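You operate a simulated robot arm through the tools that you are given. There is no shell and no other tool. Be economical: measure what you need, move in short steps, check, and stop when the job is done.

Carry out the task below with a simulated robot arm. There is one attempt and no reset: what you move stays moved.

TASK
Slide the orange scouring pad along the press side of the wooden-topped bench until it stands next to the green pad.

It is judged by the outcome, as a careful person would: the job done as asked, and still so three seconds after it is handed in. It fails if anything else is knocked over, pushed out of place, dropped, spilled or broken.

THE ROBOT
A 7-joint arm with a two-finger parallel gripper, fixed in place. Base frame: the origin is at the foot of the arm, x ahead of it, y to its left, z up; the work surface is at about z = 80. Lengths are in cm, angles in degrees, forces in N, time in s.
With the tool pointing down near the work surface it reaches from about 24 to 68 cm from the base axis. Its first joint turns from -66.0 to 66.0 degrees. Payload 2.4 kg.
Tool frame: the origin (TCP) lies between the finger pads and is the grasp point; the fingertips stand 3 cm ahead of it; z points along the fingers, y is the line along which they close. The gripper opens to 9.4 cm. The fingers are 2.8 cm wide and 1 cm thick; the gripper's body (5 by 9.6 cm) begins 5.5 cm behind the TCP.
Orientation is that of the tool frame in the base frame, as [roll, pitch, yaw] about the fixed x, y, z axes, in that order (R = Rz(yaw) Ry(pitch) Rx(roll)). With the fingers straight down and closing along the base's y, the tool's x points along the base's -x, its y along +y and its z along -z.

THE INTERFACE
- The arm moves only by the tool jog_arm. Its argument "plan" is a list of rows, each a list of 7 numbers: the gripper command, from -1 (fully open) to 1 (shut), values between in proportion, then the shift along the tool's x, y, z in units of 300 mm (1.0 is 300 mm), then the turn, a rotation vector about the tool's x, y, z in units of 90 degrees (1.0 is 90 degrees). In form: [[gripper, x, y, z, rx, ry, rz], ...]. A call has 1 to 8 rows; each row is the pose to reach, as a shift and turn from the pose commanded when the call began, along the tool's axes at that moment. A call with a number of a shift or a turn outside -1 to 1 is refused whole. A row lasts 0.2 s, in which the tool goes at most 5 cm and 8.6 degrees; a call with a longer step from one row to the next is refused whole, and so is a gripper value outside its range. A pose out of reach is approached as far as the arm can. The call stops where the force on the tool passes 40 N (or 10 N more than at its start, if that is more) or the arm is blocked; 0.2 s more then pass. The fingers move at their own pace (about 15.3 cm/s each) and stop on an object; they squeeze with about 40 N. The grip force told is the motor's: it shows also when the fingers shut on nothing. Time passes only in rows, and 0.2 s behind the last, so rows that repeat a pose let the fingers close. It gives the time, the measured TCP pose, the force on the tool (base axes), the opening and the grip force at its end, in the units of the frame above (readings bear some noise), and new pictures: "show" is both (left out), scene, wrist or none.
- Cameras (640 x 400 px; columns grow to the right, rows downward): "scene" is fixed at [4.59, 48.33, 143.98]; the picture's right is [-0.65, -0.76, 0.00], its down [-0.47, 0.40, -0.79] and it looks along [0.60, -0.51, -0.61] (base axes); focal length 335 px, centre (320, 200). "wrist" rides on the gripper at [-3.7, 0, -5.8] in the tool frame; the picture's right is [0.00, -1.00, 0.00], its down [0.97, 0.00, -0.24] and it looks along [0.24, 0.00, 0.97] (tool axes); focal length 218 px, centre (320, 200).
- pixel_to_xyz(camera, pixels): for up to 12 pixels [column, row] of the newest picture of that camera ("zoom" is the newest enlarged one), the place [x, y, z] in the base frame of the surface seen there, good to about 0.2 cm. No time passes.
- close_up(camera, box): a new picture of the part [left, top, right, bottom] of that camera's present view, enlarged. No time passes.
- hand_in(): hands the job in; it is judged then, once.

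Work in short steps. Measure before you move; look again where a grasp or a placing could have gone wrong, and mend it. You have 60 turns and 120 pictures in all, the two below and enlarged ones among them. Open the gripper and draw the arm clear of the work before you hand the job in, unless the task says otherwise; then end with one line.

The tools are called after "Request:" as name(argument=value, ...) on one line, values as JSON. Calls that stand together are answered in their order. jog_arm: Moves the arm, as the interface text tells. Its arguments: {"type":"object","properties":{"plan":{"type":"array","items":{"type":"array","items":{"type":"number"}}},"show":{"type":"string","enum":["both","scene","wrist","none"]}},"required":["plan"]} The other tools are called the same way: pixel_to_xyz (camera, pixels) gives the place of the surface under pixels of a picture; close_up (camera, box) takes an enlarged picture of a part of a camera's view; hand_in () hands the job in.

At the start:

```text
t: 0.0
eef_pos: [35.11, 9.95, 102.1]
orientation: [179.9, 0.0, 180.0]
contact_force: [0.4, -0.2, 0.6]
opening: 9.43
gripper_force: 0.1
```

scene: 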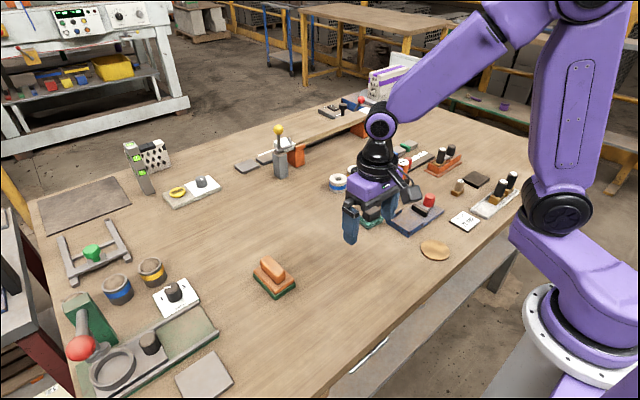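
wrist: 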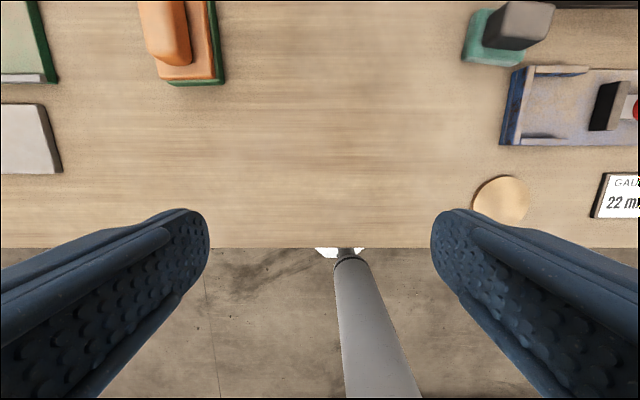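

The orange pad is near (275,278) in the scene, and a green/teal pad is near (370,215), partly hidden by the gripper. I'll enlarge both areas before moving.

Request:
close_up(camera="scene", box=[320, 90, 560, 270])

Request:
close_up(camera="scene", box=[20, 180, 320, 400])

Request:
close_up(camera="scene", box=[100, 60, 400, 250])

Request:
pixel_to_xyz(camera="wrist", pixels=[[165, 35], [165, 80], [205, 80], [222, 80], [140, 10], [215, 10], [465, 60], [515, 60], [480, 15], [510, 30], [505, 140], [500, 200]])

```text
2.22 times, centred on (440, 180) of scene
```

zoom: 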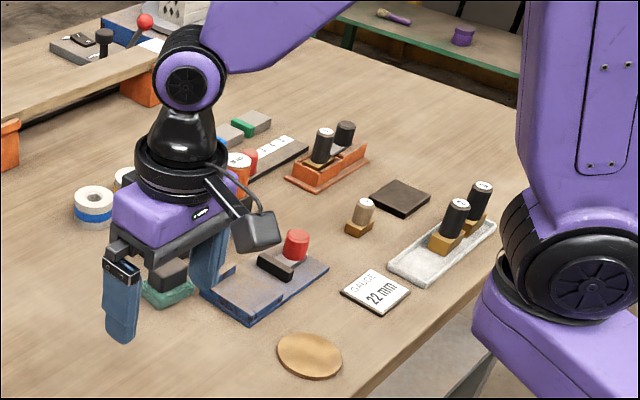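

```text
1.82 times, centred on (170, 290) of scene
```

zoom: 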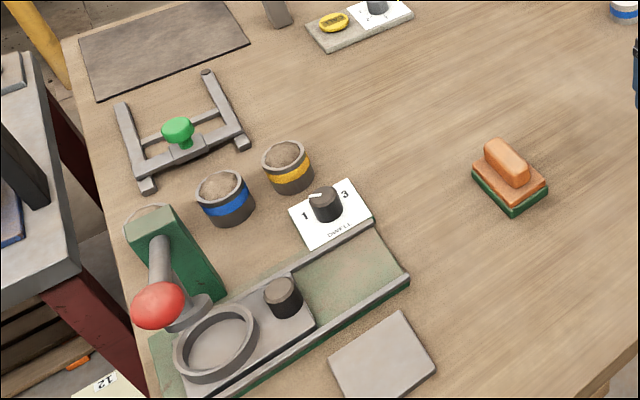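

```text
2.11 times, centred on (250, 155) of scene
```

zoom: 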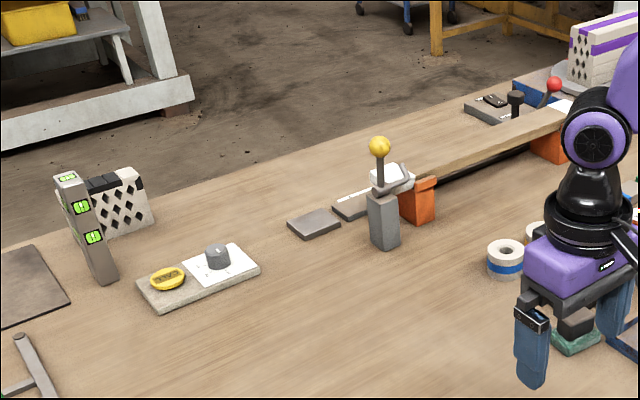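

```text
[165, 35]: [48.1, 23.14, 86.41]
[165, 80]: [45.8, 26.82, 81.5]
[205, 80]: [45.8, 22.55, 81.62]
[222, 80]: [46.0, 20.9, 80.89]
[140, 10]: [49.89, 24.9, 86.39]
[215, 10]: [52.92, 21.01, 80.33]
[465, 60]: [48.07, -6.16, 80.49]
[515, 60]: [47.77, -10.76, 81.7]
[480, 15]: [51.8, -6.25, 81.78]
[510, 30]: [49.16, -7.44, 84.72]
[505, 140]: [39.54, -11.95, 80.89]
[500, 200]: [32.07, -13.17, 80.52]
```

The orange pad is around (49.5, 24) and the green pad around (50, -9). I still need to know what "bench" and "press" refer to, so I'll measure the plank and the levers.

Request:
pixel_to_xyz(camera="scene", pixels=[[80, 347], [95, 310], [278, 130], [280, 170], [297, 158], [345, 125], [340, 105], [362, 100], [330, 110], [250, 165], [400, 68], [150, 345]])

Request:
close_up(camera="scene", box=[220, 60, 440, 200])

Request:
pixel_to_xyz(camera="scene", pixels=[[255, 278], [278, 296], [297, 285], [268, 258], [262, 265], [283, 280], [270, 278], [337, 182], [420, 215], [400, 230], [372, 222], [385, 205]])

```text
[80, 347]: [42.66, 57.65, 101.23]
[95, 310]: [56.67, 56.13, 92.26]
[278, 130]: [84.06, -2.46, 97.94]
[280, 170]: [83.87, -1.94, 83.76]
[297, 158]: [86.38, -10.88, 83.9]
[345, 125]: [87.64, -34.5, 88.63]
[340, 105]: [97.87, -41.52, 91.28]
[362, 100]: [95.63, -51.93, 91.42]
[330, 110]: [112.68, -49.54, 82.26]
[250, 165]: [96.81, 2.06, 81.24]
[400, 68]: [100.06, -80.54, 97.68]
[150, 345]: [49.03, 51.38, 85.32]
```

```text
2.86 times, centred on (330, 130) of scene
```

zoom: 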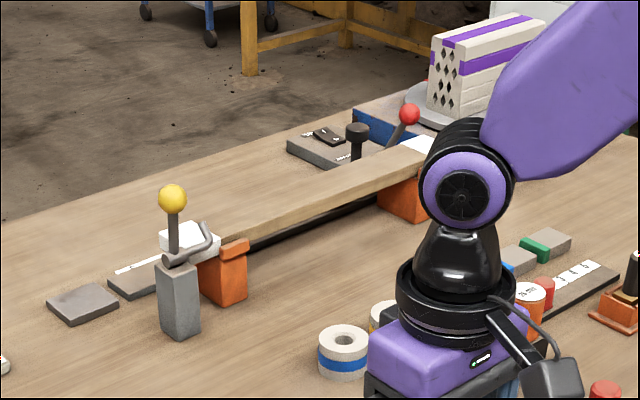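

```text
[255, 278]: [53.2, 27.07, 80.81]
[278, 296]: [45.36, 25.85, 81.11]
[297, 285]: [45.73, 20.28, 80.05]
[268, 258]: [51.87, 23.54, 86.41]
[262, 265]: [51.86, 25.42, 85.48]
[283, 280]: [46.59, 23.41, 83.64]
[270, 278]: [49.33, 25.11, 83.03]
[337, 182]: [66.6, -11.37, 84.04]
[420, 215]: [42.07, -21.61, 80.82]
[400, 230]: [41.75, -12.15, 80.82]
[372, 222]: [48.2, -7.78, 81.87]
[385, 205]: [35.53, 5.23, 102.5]
```

The green pad is hidden behind the hand. I'll raise the arm and move it over (47, -5) to see that side from above.

Request:
jog_arm(plan=[[-1, 0, 0, -0.13, 0, 0, 0], [-1, -0.08, -0.1, -0.2, 0, 0, 0], [-1, -0.16, -0.2, -0.26, 0, 0, 0], [-1, -0.24, -0.3, -0.3, 0, 0, 0], [-1, -0.32, -0.4, -0.3, 0, 0, 0], [-1, -0.4, -0.5, -0.3, 0, 0, 0], [-1, -0.4, -0.5, -0.3, 0, 0, 0]])

```text
t: 1.6
eef_pos: [47.21, -5.13, 110.99]
orientation: [-180.0, 0.0, 180.0]
contact_force: [0.3, 0.4, 0.4]
opening: 9.38
gripper_force: 0.0
```

scene: 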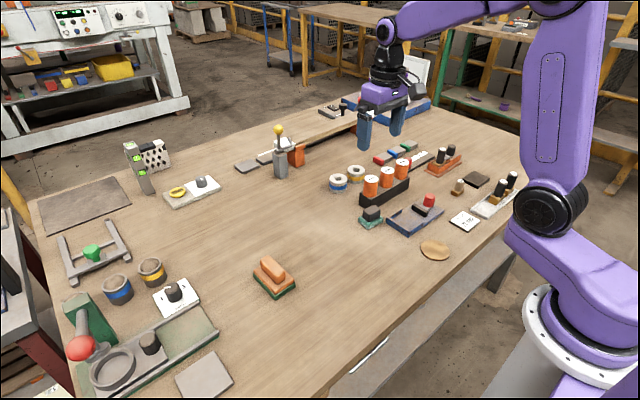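
wrist: 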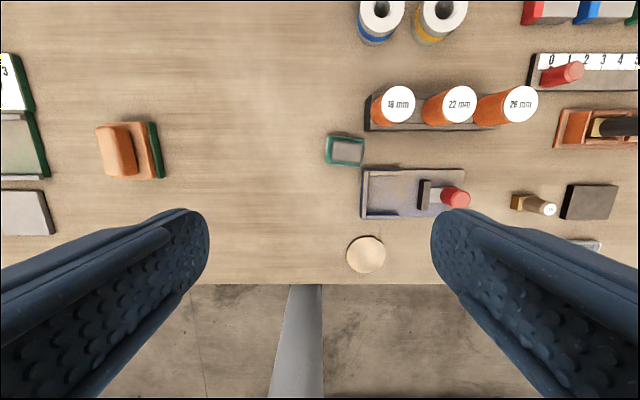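

Request:
close_up(camera="scene", box=[310, 130, 530, 270])

Request:
pixel_to_xyz(camera="wrist", pixels=[[328, 150], [345, 150], [363, 150], [345, 135], [345, 163], [98, 150], [112, 150], [143, 150], [163, 150], [140, 122], [155, 180], [120, 150]])

Request:
close_up(camera="wrist", box=[60, 80, 400, 292])

```text
2.86 times, centred on (420, 200) of scene
```

zoom: 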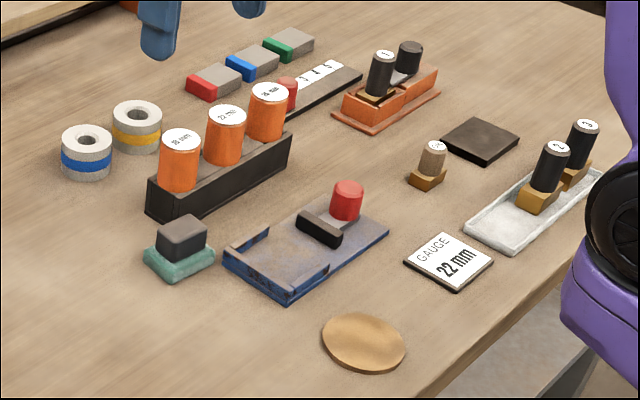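

```text
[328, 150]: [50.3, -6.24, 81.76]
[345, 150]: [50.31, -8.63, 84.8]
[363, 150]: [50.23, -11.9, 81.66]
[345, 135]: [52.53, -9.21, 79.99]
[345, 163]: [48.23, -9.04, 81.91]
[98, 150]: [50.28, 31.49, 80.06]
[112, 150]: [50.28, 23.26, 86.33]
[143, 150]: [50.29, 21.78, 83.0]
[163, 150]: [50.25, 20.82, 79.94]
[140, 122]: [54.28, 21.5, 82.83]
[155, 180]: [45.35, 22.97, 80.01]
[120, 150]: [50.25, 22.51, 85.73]
```

```text
1.88 times, centred on (230, 186) of wrist
```

zoom: 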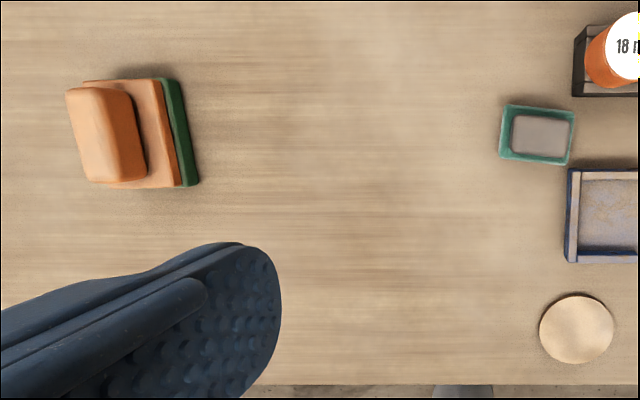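

The green pad stands alone at about (50.3, -9), with its near edge at y≈-6.2. The path from the orange pad along y is clear. I'll move above the orange pad and look straight down at its handle.

Request:
jog_arm(plan=[[-1, -0.01, 0.13, 0, 0, 0, 0], [-1, -0.02, 0.27, 0.05, 0, 0, 0], [-1, -0.03, 0.41, 0.11, 0, 0, 0], [-1, -0.04, 0.55, 0.17, 0, 0, 0], [-1, -0.05, 0.69, 0.23, 0, 0, 0], [-1, -0.06, 0.83, 0.29, 0, 0, 0], [-1, -0.077, 0.97, 0.35, 0, 0, 0], [-1, -0.077, 0.97, 0.4, 0, 0, 0]])

```text
t: 3.4
eef_pos: [49.38, 24.09, 99.08]
orientation: [180.0, 0.0, 180.0]
contact_force: [-0.1, 0.3, -0.3]
opening: 9.38
gripper_force: 0.0
```

scene: 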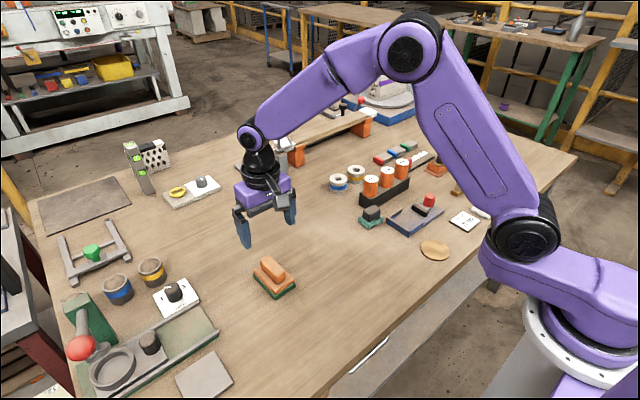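
wrist: 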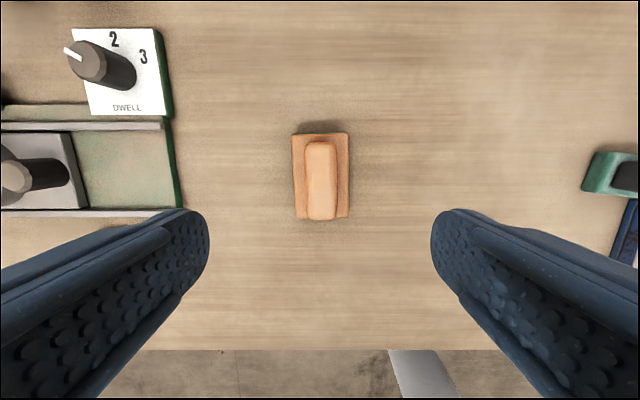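

The handle is seen at (320,180). Before gripping I'll check that the green item is the right one, and measure the handle.

Request:
close_up(camera="scene", box=[340, 190, 420, 240])

Request:
close_up(camera="scene", box=[40, 270, 240, 400])

Request:
pixel_to_xyz(camera="wrist", pixels=[[308, 180], [320, 180], [334, 180], [320, 145], [320, 215], [296, 180], [346, 180], [298, 140], [297, 214], [346, 214], [345, 138], [125, 165]])

Request:
close_up(camera="wrist", box=[260, 110, 380, 230])

```text
8.00 times, centred on (380, 215) of scene
```

zoom: 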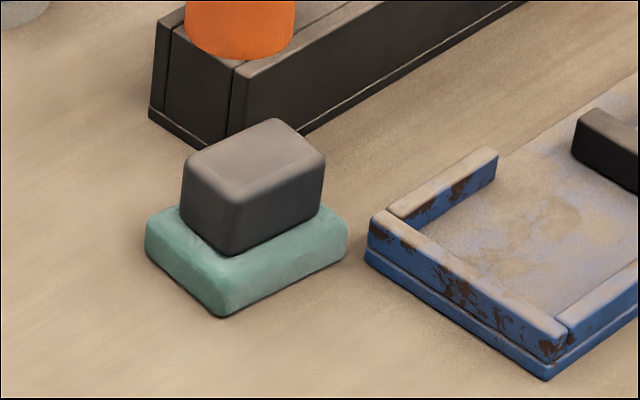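

```text
3.08 times, centred on (140, 335) of scene
```

zoom: 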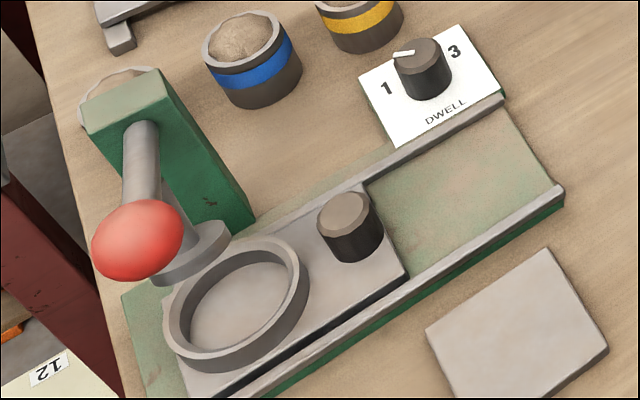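

```text
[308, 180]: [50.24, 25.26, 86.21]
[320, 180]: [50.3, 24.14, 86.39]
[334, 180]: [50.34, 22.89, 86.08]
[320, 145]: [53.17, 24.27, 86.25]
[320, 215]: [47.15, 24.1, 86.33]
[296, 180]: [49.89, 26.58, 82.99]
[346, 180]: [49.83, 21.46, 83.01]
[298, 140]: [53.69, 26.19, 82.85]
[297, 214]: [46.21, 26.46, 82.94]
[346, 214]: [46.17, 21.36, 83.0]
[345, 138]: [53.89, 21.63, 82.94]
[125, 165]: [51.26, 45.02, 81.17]
```

```text
3.33 times, centred on (320, 170) of wrist
```

zoom: 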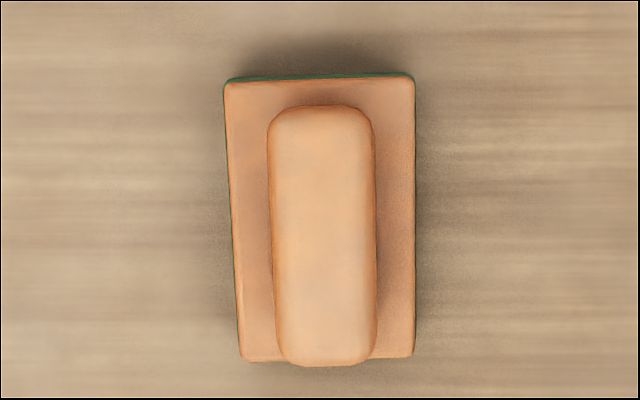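

The handle spans y 22.7–25.5 and z 83–86.4, and the footprint is y 21–27. The green pad is the teal one with the grey grip. I'll descend to TCP z≈86.6 and close on the handle.

Request:
jog_arm(plan=[[-1, -0.02, 0, 0.14, 0, 0, 0], [-1, -0.02, 0, 0.28, 0, 0, 0], [-1, -0.02, 0, 0.38, 0, 0, 0], [-1, -0.02, 0, 0.412, 0, 0, 0], [0.2, -0.02, 0, 0.412, 0, 0, 0], [0.6, -0.02, 0, 0.412, 0, 0, 0], [1, -0.02, 0, 0.412, 0, 0, 0], [1, -0.02, 0, 0.412, 0, 0, 0]])

```text
t: 5.2
eef_pos: [50.03, 24.06, 86.79]
orientation: [-179.9, 0.0, -180.0]
contact_force: [-0.5, 0.4, -0.3]
opening: 3.1
gripper_force: 40.2
```

scene: 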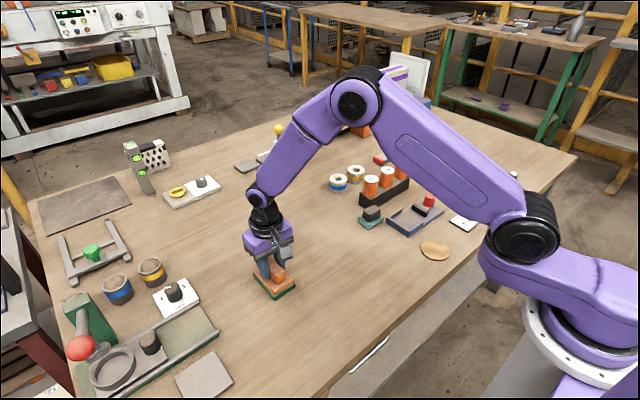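
wrist: 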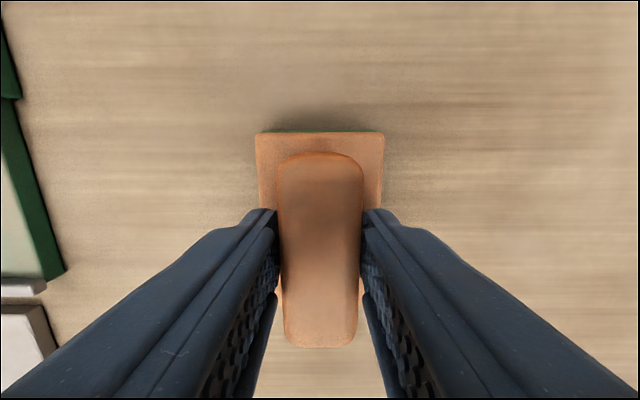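

The handle is held, with a 3.1 cm opening and 40 N grip. I'll slide it 20 cm along -y at constant height.

Request:
jog_arm(plan=[[1, 0, -0.06, 0, 0, 0, 0], [1, 0, -0.15, 0, 0, 0, 0], [1, 0, -0.25, 0, 0, 0, 0], [1, 0, -0.35, 0, 0, 0, 0], [1, 0, -0.45, 0, 0, 0, 0], [1, 0, -0.55, 0, 0, 0, 0], [1, 0, -0.64, 0, 0, 0, 0], [1, 0, -0.68, 0, 0, 0, 0]])

```text
t: 7.0
eef_pos: [50.1, 3.55, 86.71]
orientation: [179.9, 0.2, 180.0]
contact_force: [0.0, 5.1, 15.2]
opening: 3.11
gripper_force: 39.8
```

scene: 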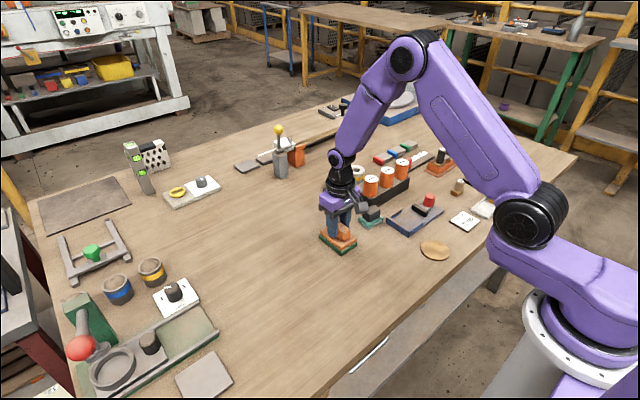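
wrist: 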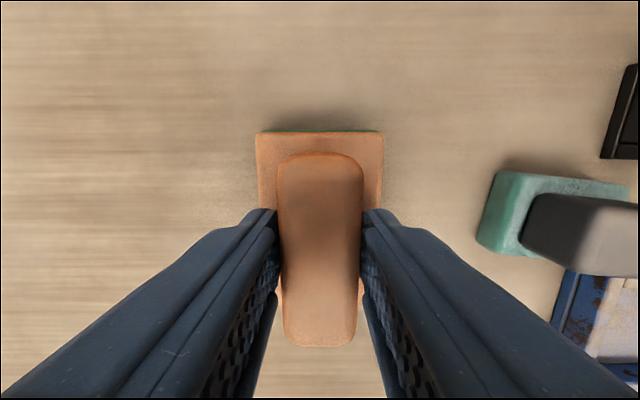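

The pad followed and the green pad shows at right, around (490,220). I'll measure the gap exactly.

Request:
pixel_to_xyz(camera="wrist", pixels=[[382, 140], [384, 190], [482, 220], [478, 240], [495, 180], [472, 240], [525, 235], [258, 140], [275, 300]])

Request:
close_up(camera="scene", box=[300, 190, 420, 265])

```text
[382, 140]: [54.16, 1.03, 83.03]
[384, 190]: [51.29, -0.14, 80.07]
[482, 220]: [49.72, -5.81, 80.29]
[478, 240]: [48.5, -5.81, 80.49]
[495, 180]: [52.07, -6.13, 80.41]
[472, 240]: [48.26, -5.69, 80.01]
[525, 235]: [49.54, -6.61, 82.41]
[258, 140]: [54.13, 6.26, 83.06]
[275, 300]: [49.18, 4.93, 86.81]
```

```text
5.33 times, centred on (360, 228) of scene
```

zoom: 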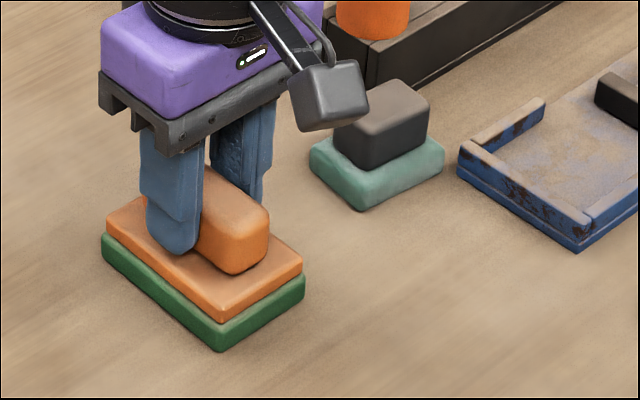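

The orange pad's leading edge is at y≈0.8 and the green pad's nearest edge at y≈-5.8. I'll slide 5.7 cm more, gently, to leave just under 1 cm.

Request:
jog_arm(plan=[[1, 0, -0.05, 0, 0, 0, 0], [1, 0, -0.1, 0, 0, 0, 0], [1, 0, -0.14, 0, 0, 0, 0], [1, 0, -0.17, 0, 0, 0, 0], [1, 0, -0.184, 0, 0, 0, 0], [1, 0, -0.184, 0, 0, 0, 0]])

Request:
close_up(camera="scene", box=[300, 190, 420, 265])

```text
t: 8.4
eef_pos: [50.01, -1.81, 86.71]
orientation: [179.9, 0.0, -180.0]
contact_force: [0.1, 6.1, 17.3]
opening: 3.07
gripper_force: 40.6
```

scene: 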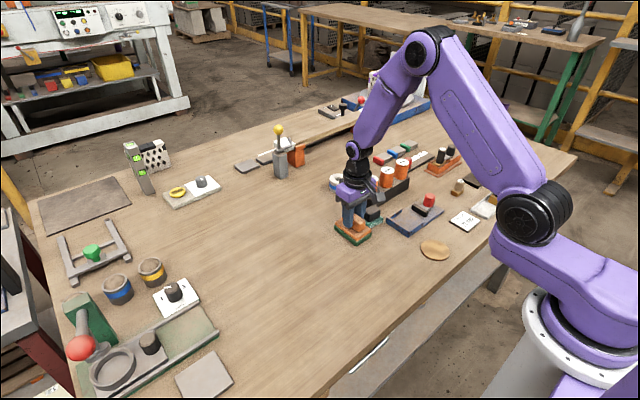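
wrist: 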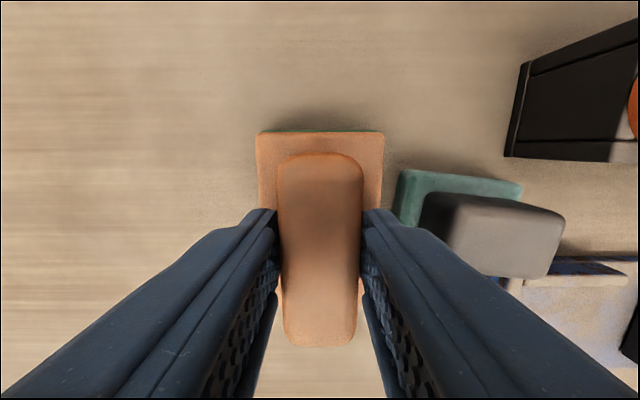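

```text
5.33 times, centred on (360, 228) of scene
```

zoom: 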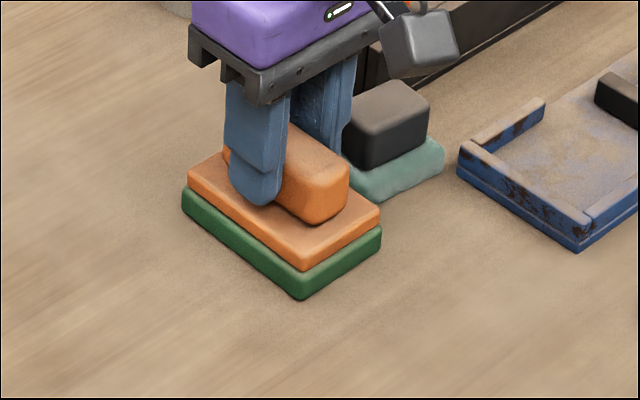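

The gap now looks about 1.2 cm. I'll nudge it 0.6 cm closer, then open a little (to about 4.7 cm) so the finger stays clear of the green pad's grip, and rise straight up.

Request:
jog_arm(plan=[[1, 0, -0.01, 0, 0, 0, 0], [1, 0, -0.02, 0, 0, 0, 0], [1, 0, -0.02, 0, 0, 0, 0], [0.15, 0, -0.02, 0, 0, 0, 0], [0.05, 0, -0.02, 0, 0, 0, 0], [0.05, 0, -0.02, -0.05, 0, 0, 0], [0.05, 0, -0.02, -0.15, 0, 0, 0], [0.05, 0, -0.02, -0.3, 0, 0, 0]])

```text
t: 10.2
eef_pos: [50.03, -2.52, 95.65]
orientation: [180.0, 0.0, 179.9]
contact_force: [0.3, -0.1, 0.0]
opening: 4.46
gripper_force: 0.0
```

scene: 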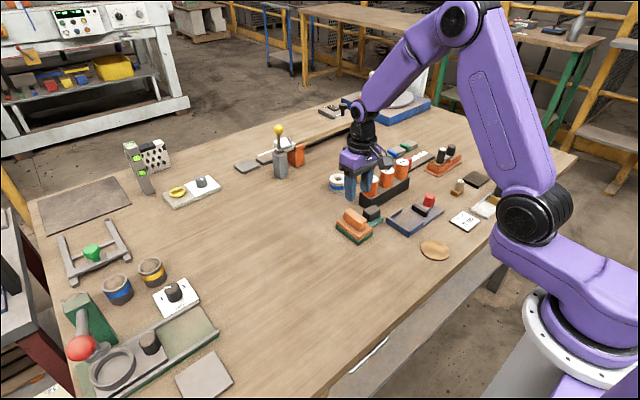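
wrist: 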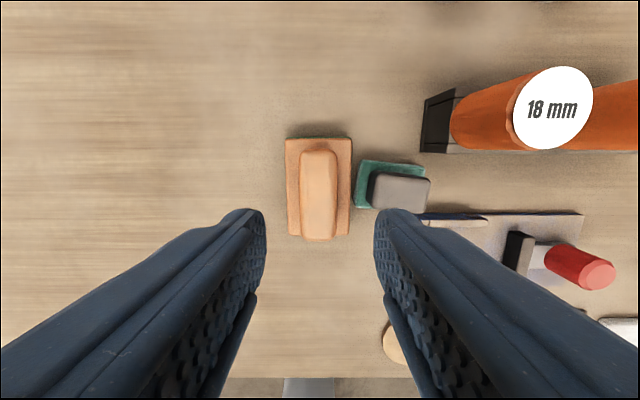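

Released; the orange pad stands beside the green pad, which hasn't moved. I'll raise and draw the arm back, open the gripper and check the result.

Request:
jog_arm(plan=[[0.05, 0, 0, -0.15, 0, 0, 0], [0.05, 0, 0.05, -0.3, 0, 0, 0], [-0.5, 0.1, 0.15, -0.4, 0, 0, 0], [-1, 0.2, 0.25, -0.45, 0, 0, 0], [-1, 0.3, 0.35, -0.45, 0, 0, 0], [-1, 0.4, 0.45, -0.45, 0, 0, 0], [-1, 0.4, 0.45, -0.45, 0, 0, 0]])

Request:
close_up(camera="scene", box=[310, 180, 430, 255])

Request:
pixel_to_xyz(camera="zoom", pixels=[[330, 270], [350, 220], [300, 180]])

```text
refused: row 3 steps farther than a row can; nothing moved
```

```text
5.33 times, centred on (370, 218) of scene
```

zoom: 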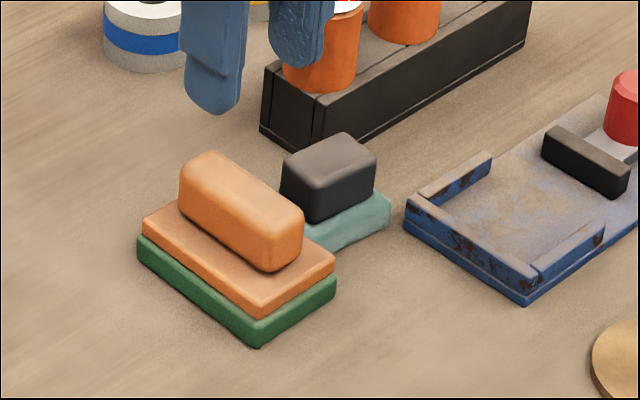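

```text
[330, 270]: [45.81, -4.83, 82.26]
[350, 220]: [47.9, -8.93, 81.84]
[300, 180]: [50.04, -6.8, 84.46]
```

That step was too long and was refused. I'll draw back with smaller ones.

Request:
jog_arm(plan=[[0.05, 0, 0, -0.15, 0, 0, 0], [0.05, 0, 0.03, -0.28, 0, 0, 0], [-0.5, 0.07, 0.1, -0.37, 0, 0, 0], [-1, 0.15, 0.18, -0.42, 0, 0, 0], [-1, 0.24, 0.26, -0.45, 0, 0, 0], [-1, 0.33, 0.34, -0.45, 0, 0, 0], [-1, 0.4, 0.42, -0.45, 0, 0, 0], [-1, 0.4, 0.42, -0.45, 0, 0, 0]])

Request:
pixel_to_xyz(camera="wrist", pixels=[[320, 200]])

```text
t: 12.0
eef_pos: [38.08, 10.17, 109.1]
orientation: [180.0, -0.1, 180.0]
contact_force: [-0.1, 0.7, -0.8]
opening: 9.4
gripper_force: 0.1
```

scene: 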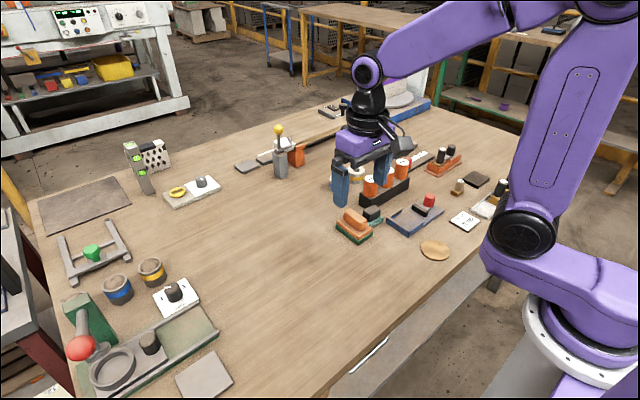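
wrist: 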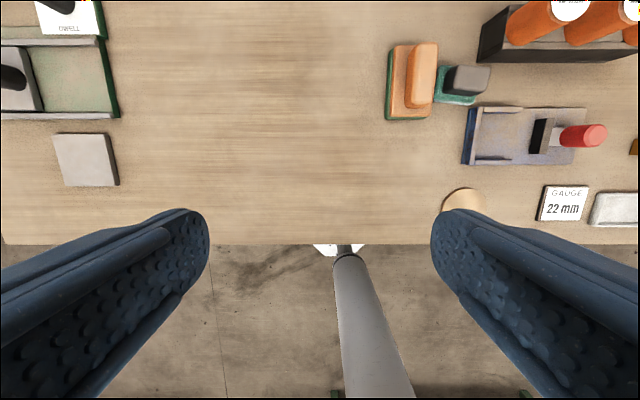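

```text
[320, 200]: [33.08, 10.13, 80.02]
```

The orange pad stands upright right beside the green pad, nothing else has moved, and the arm is clear, so I'm handing in.

Request:
hand_in()

```text
The job is handed in.
```

I slid the orange scouring pad along the bench until it stood a little under 1 cm from the green pad. I took the green pad to be the teal one with the grey grip. Nothing else was moved, and I opened the gripper and drew the arm clear before handing in.
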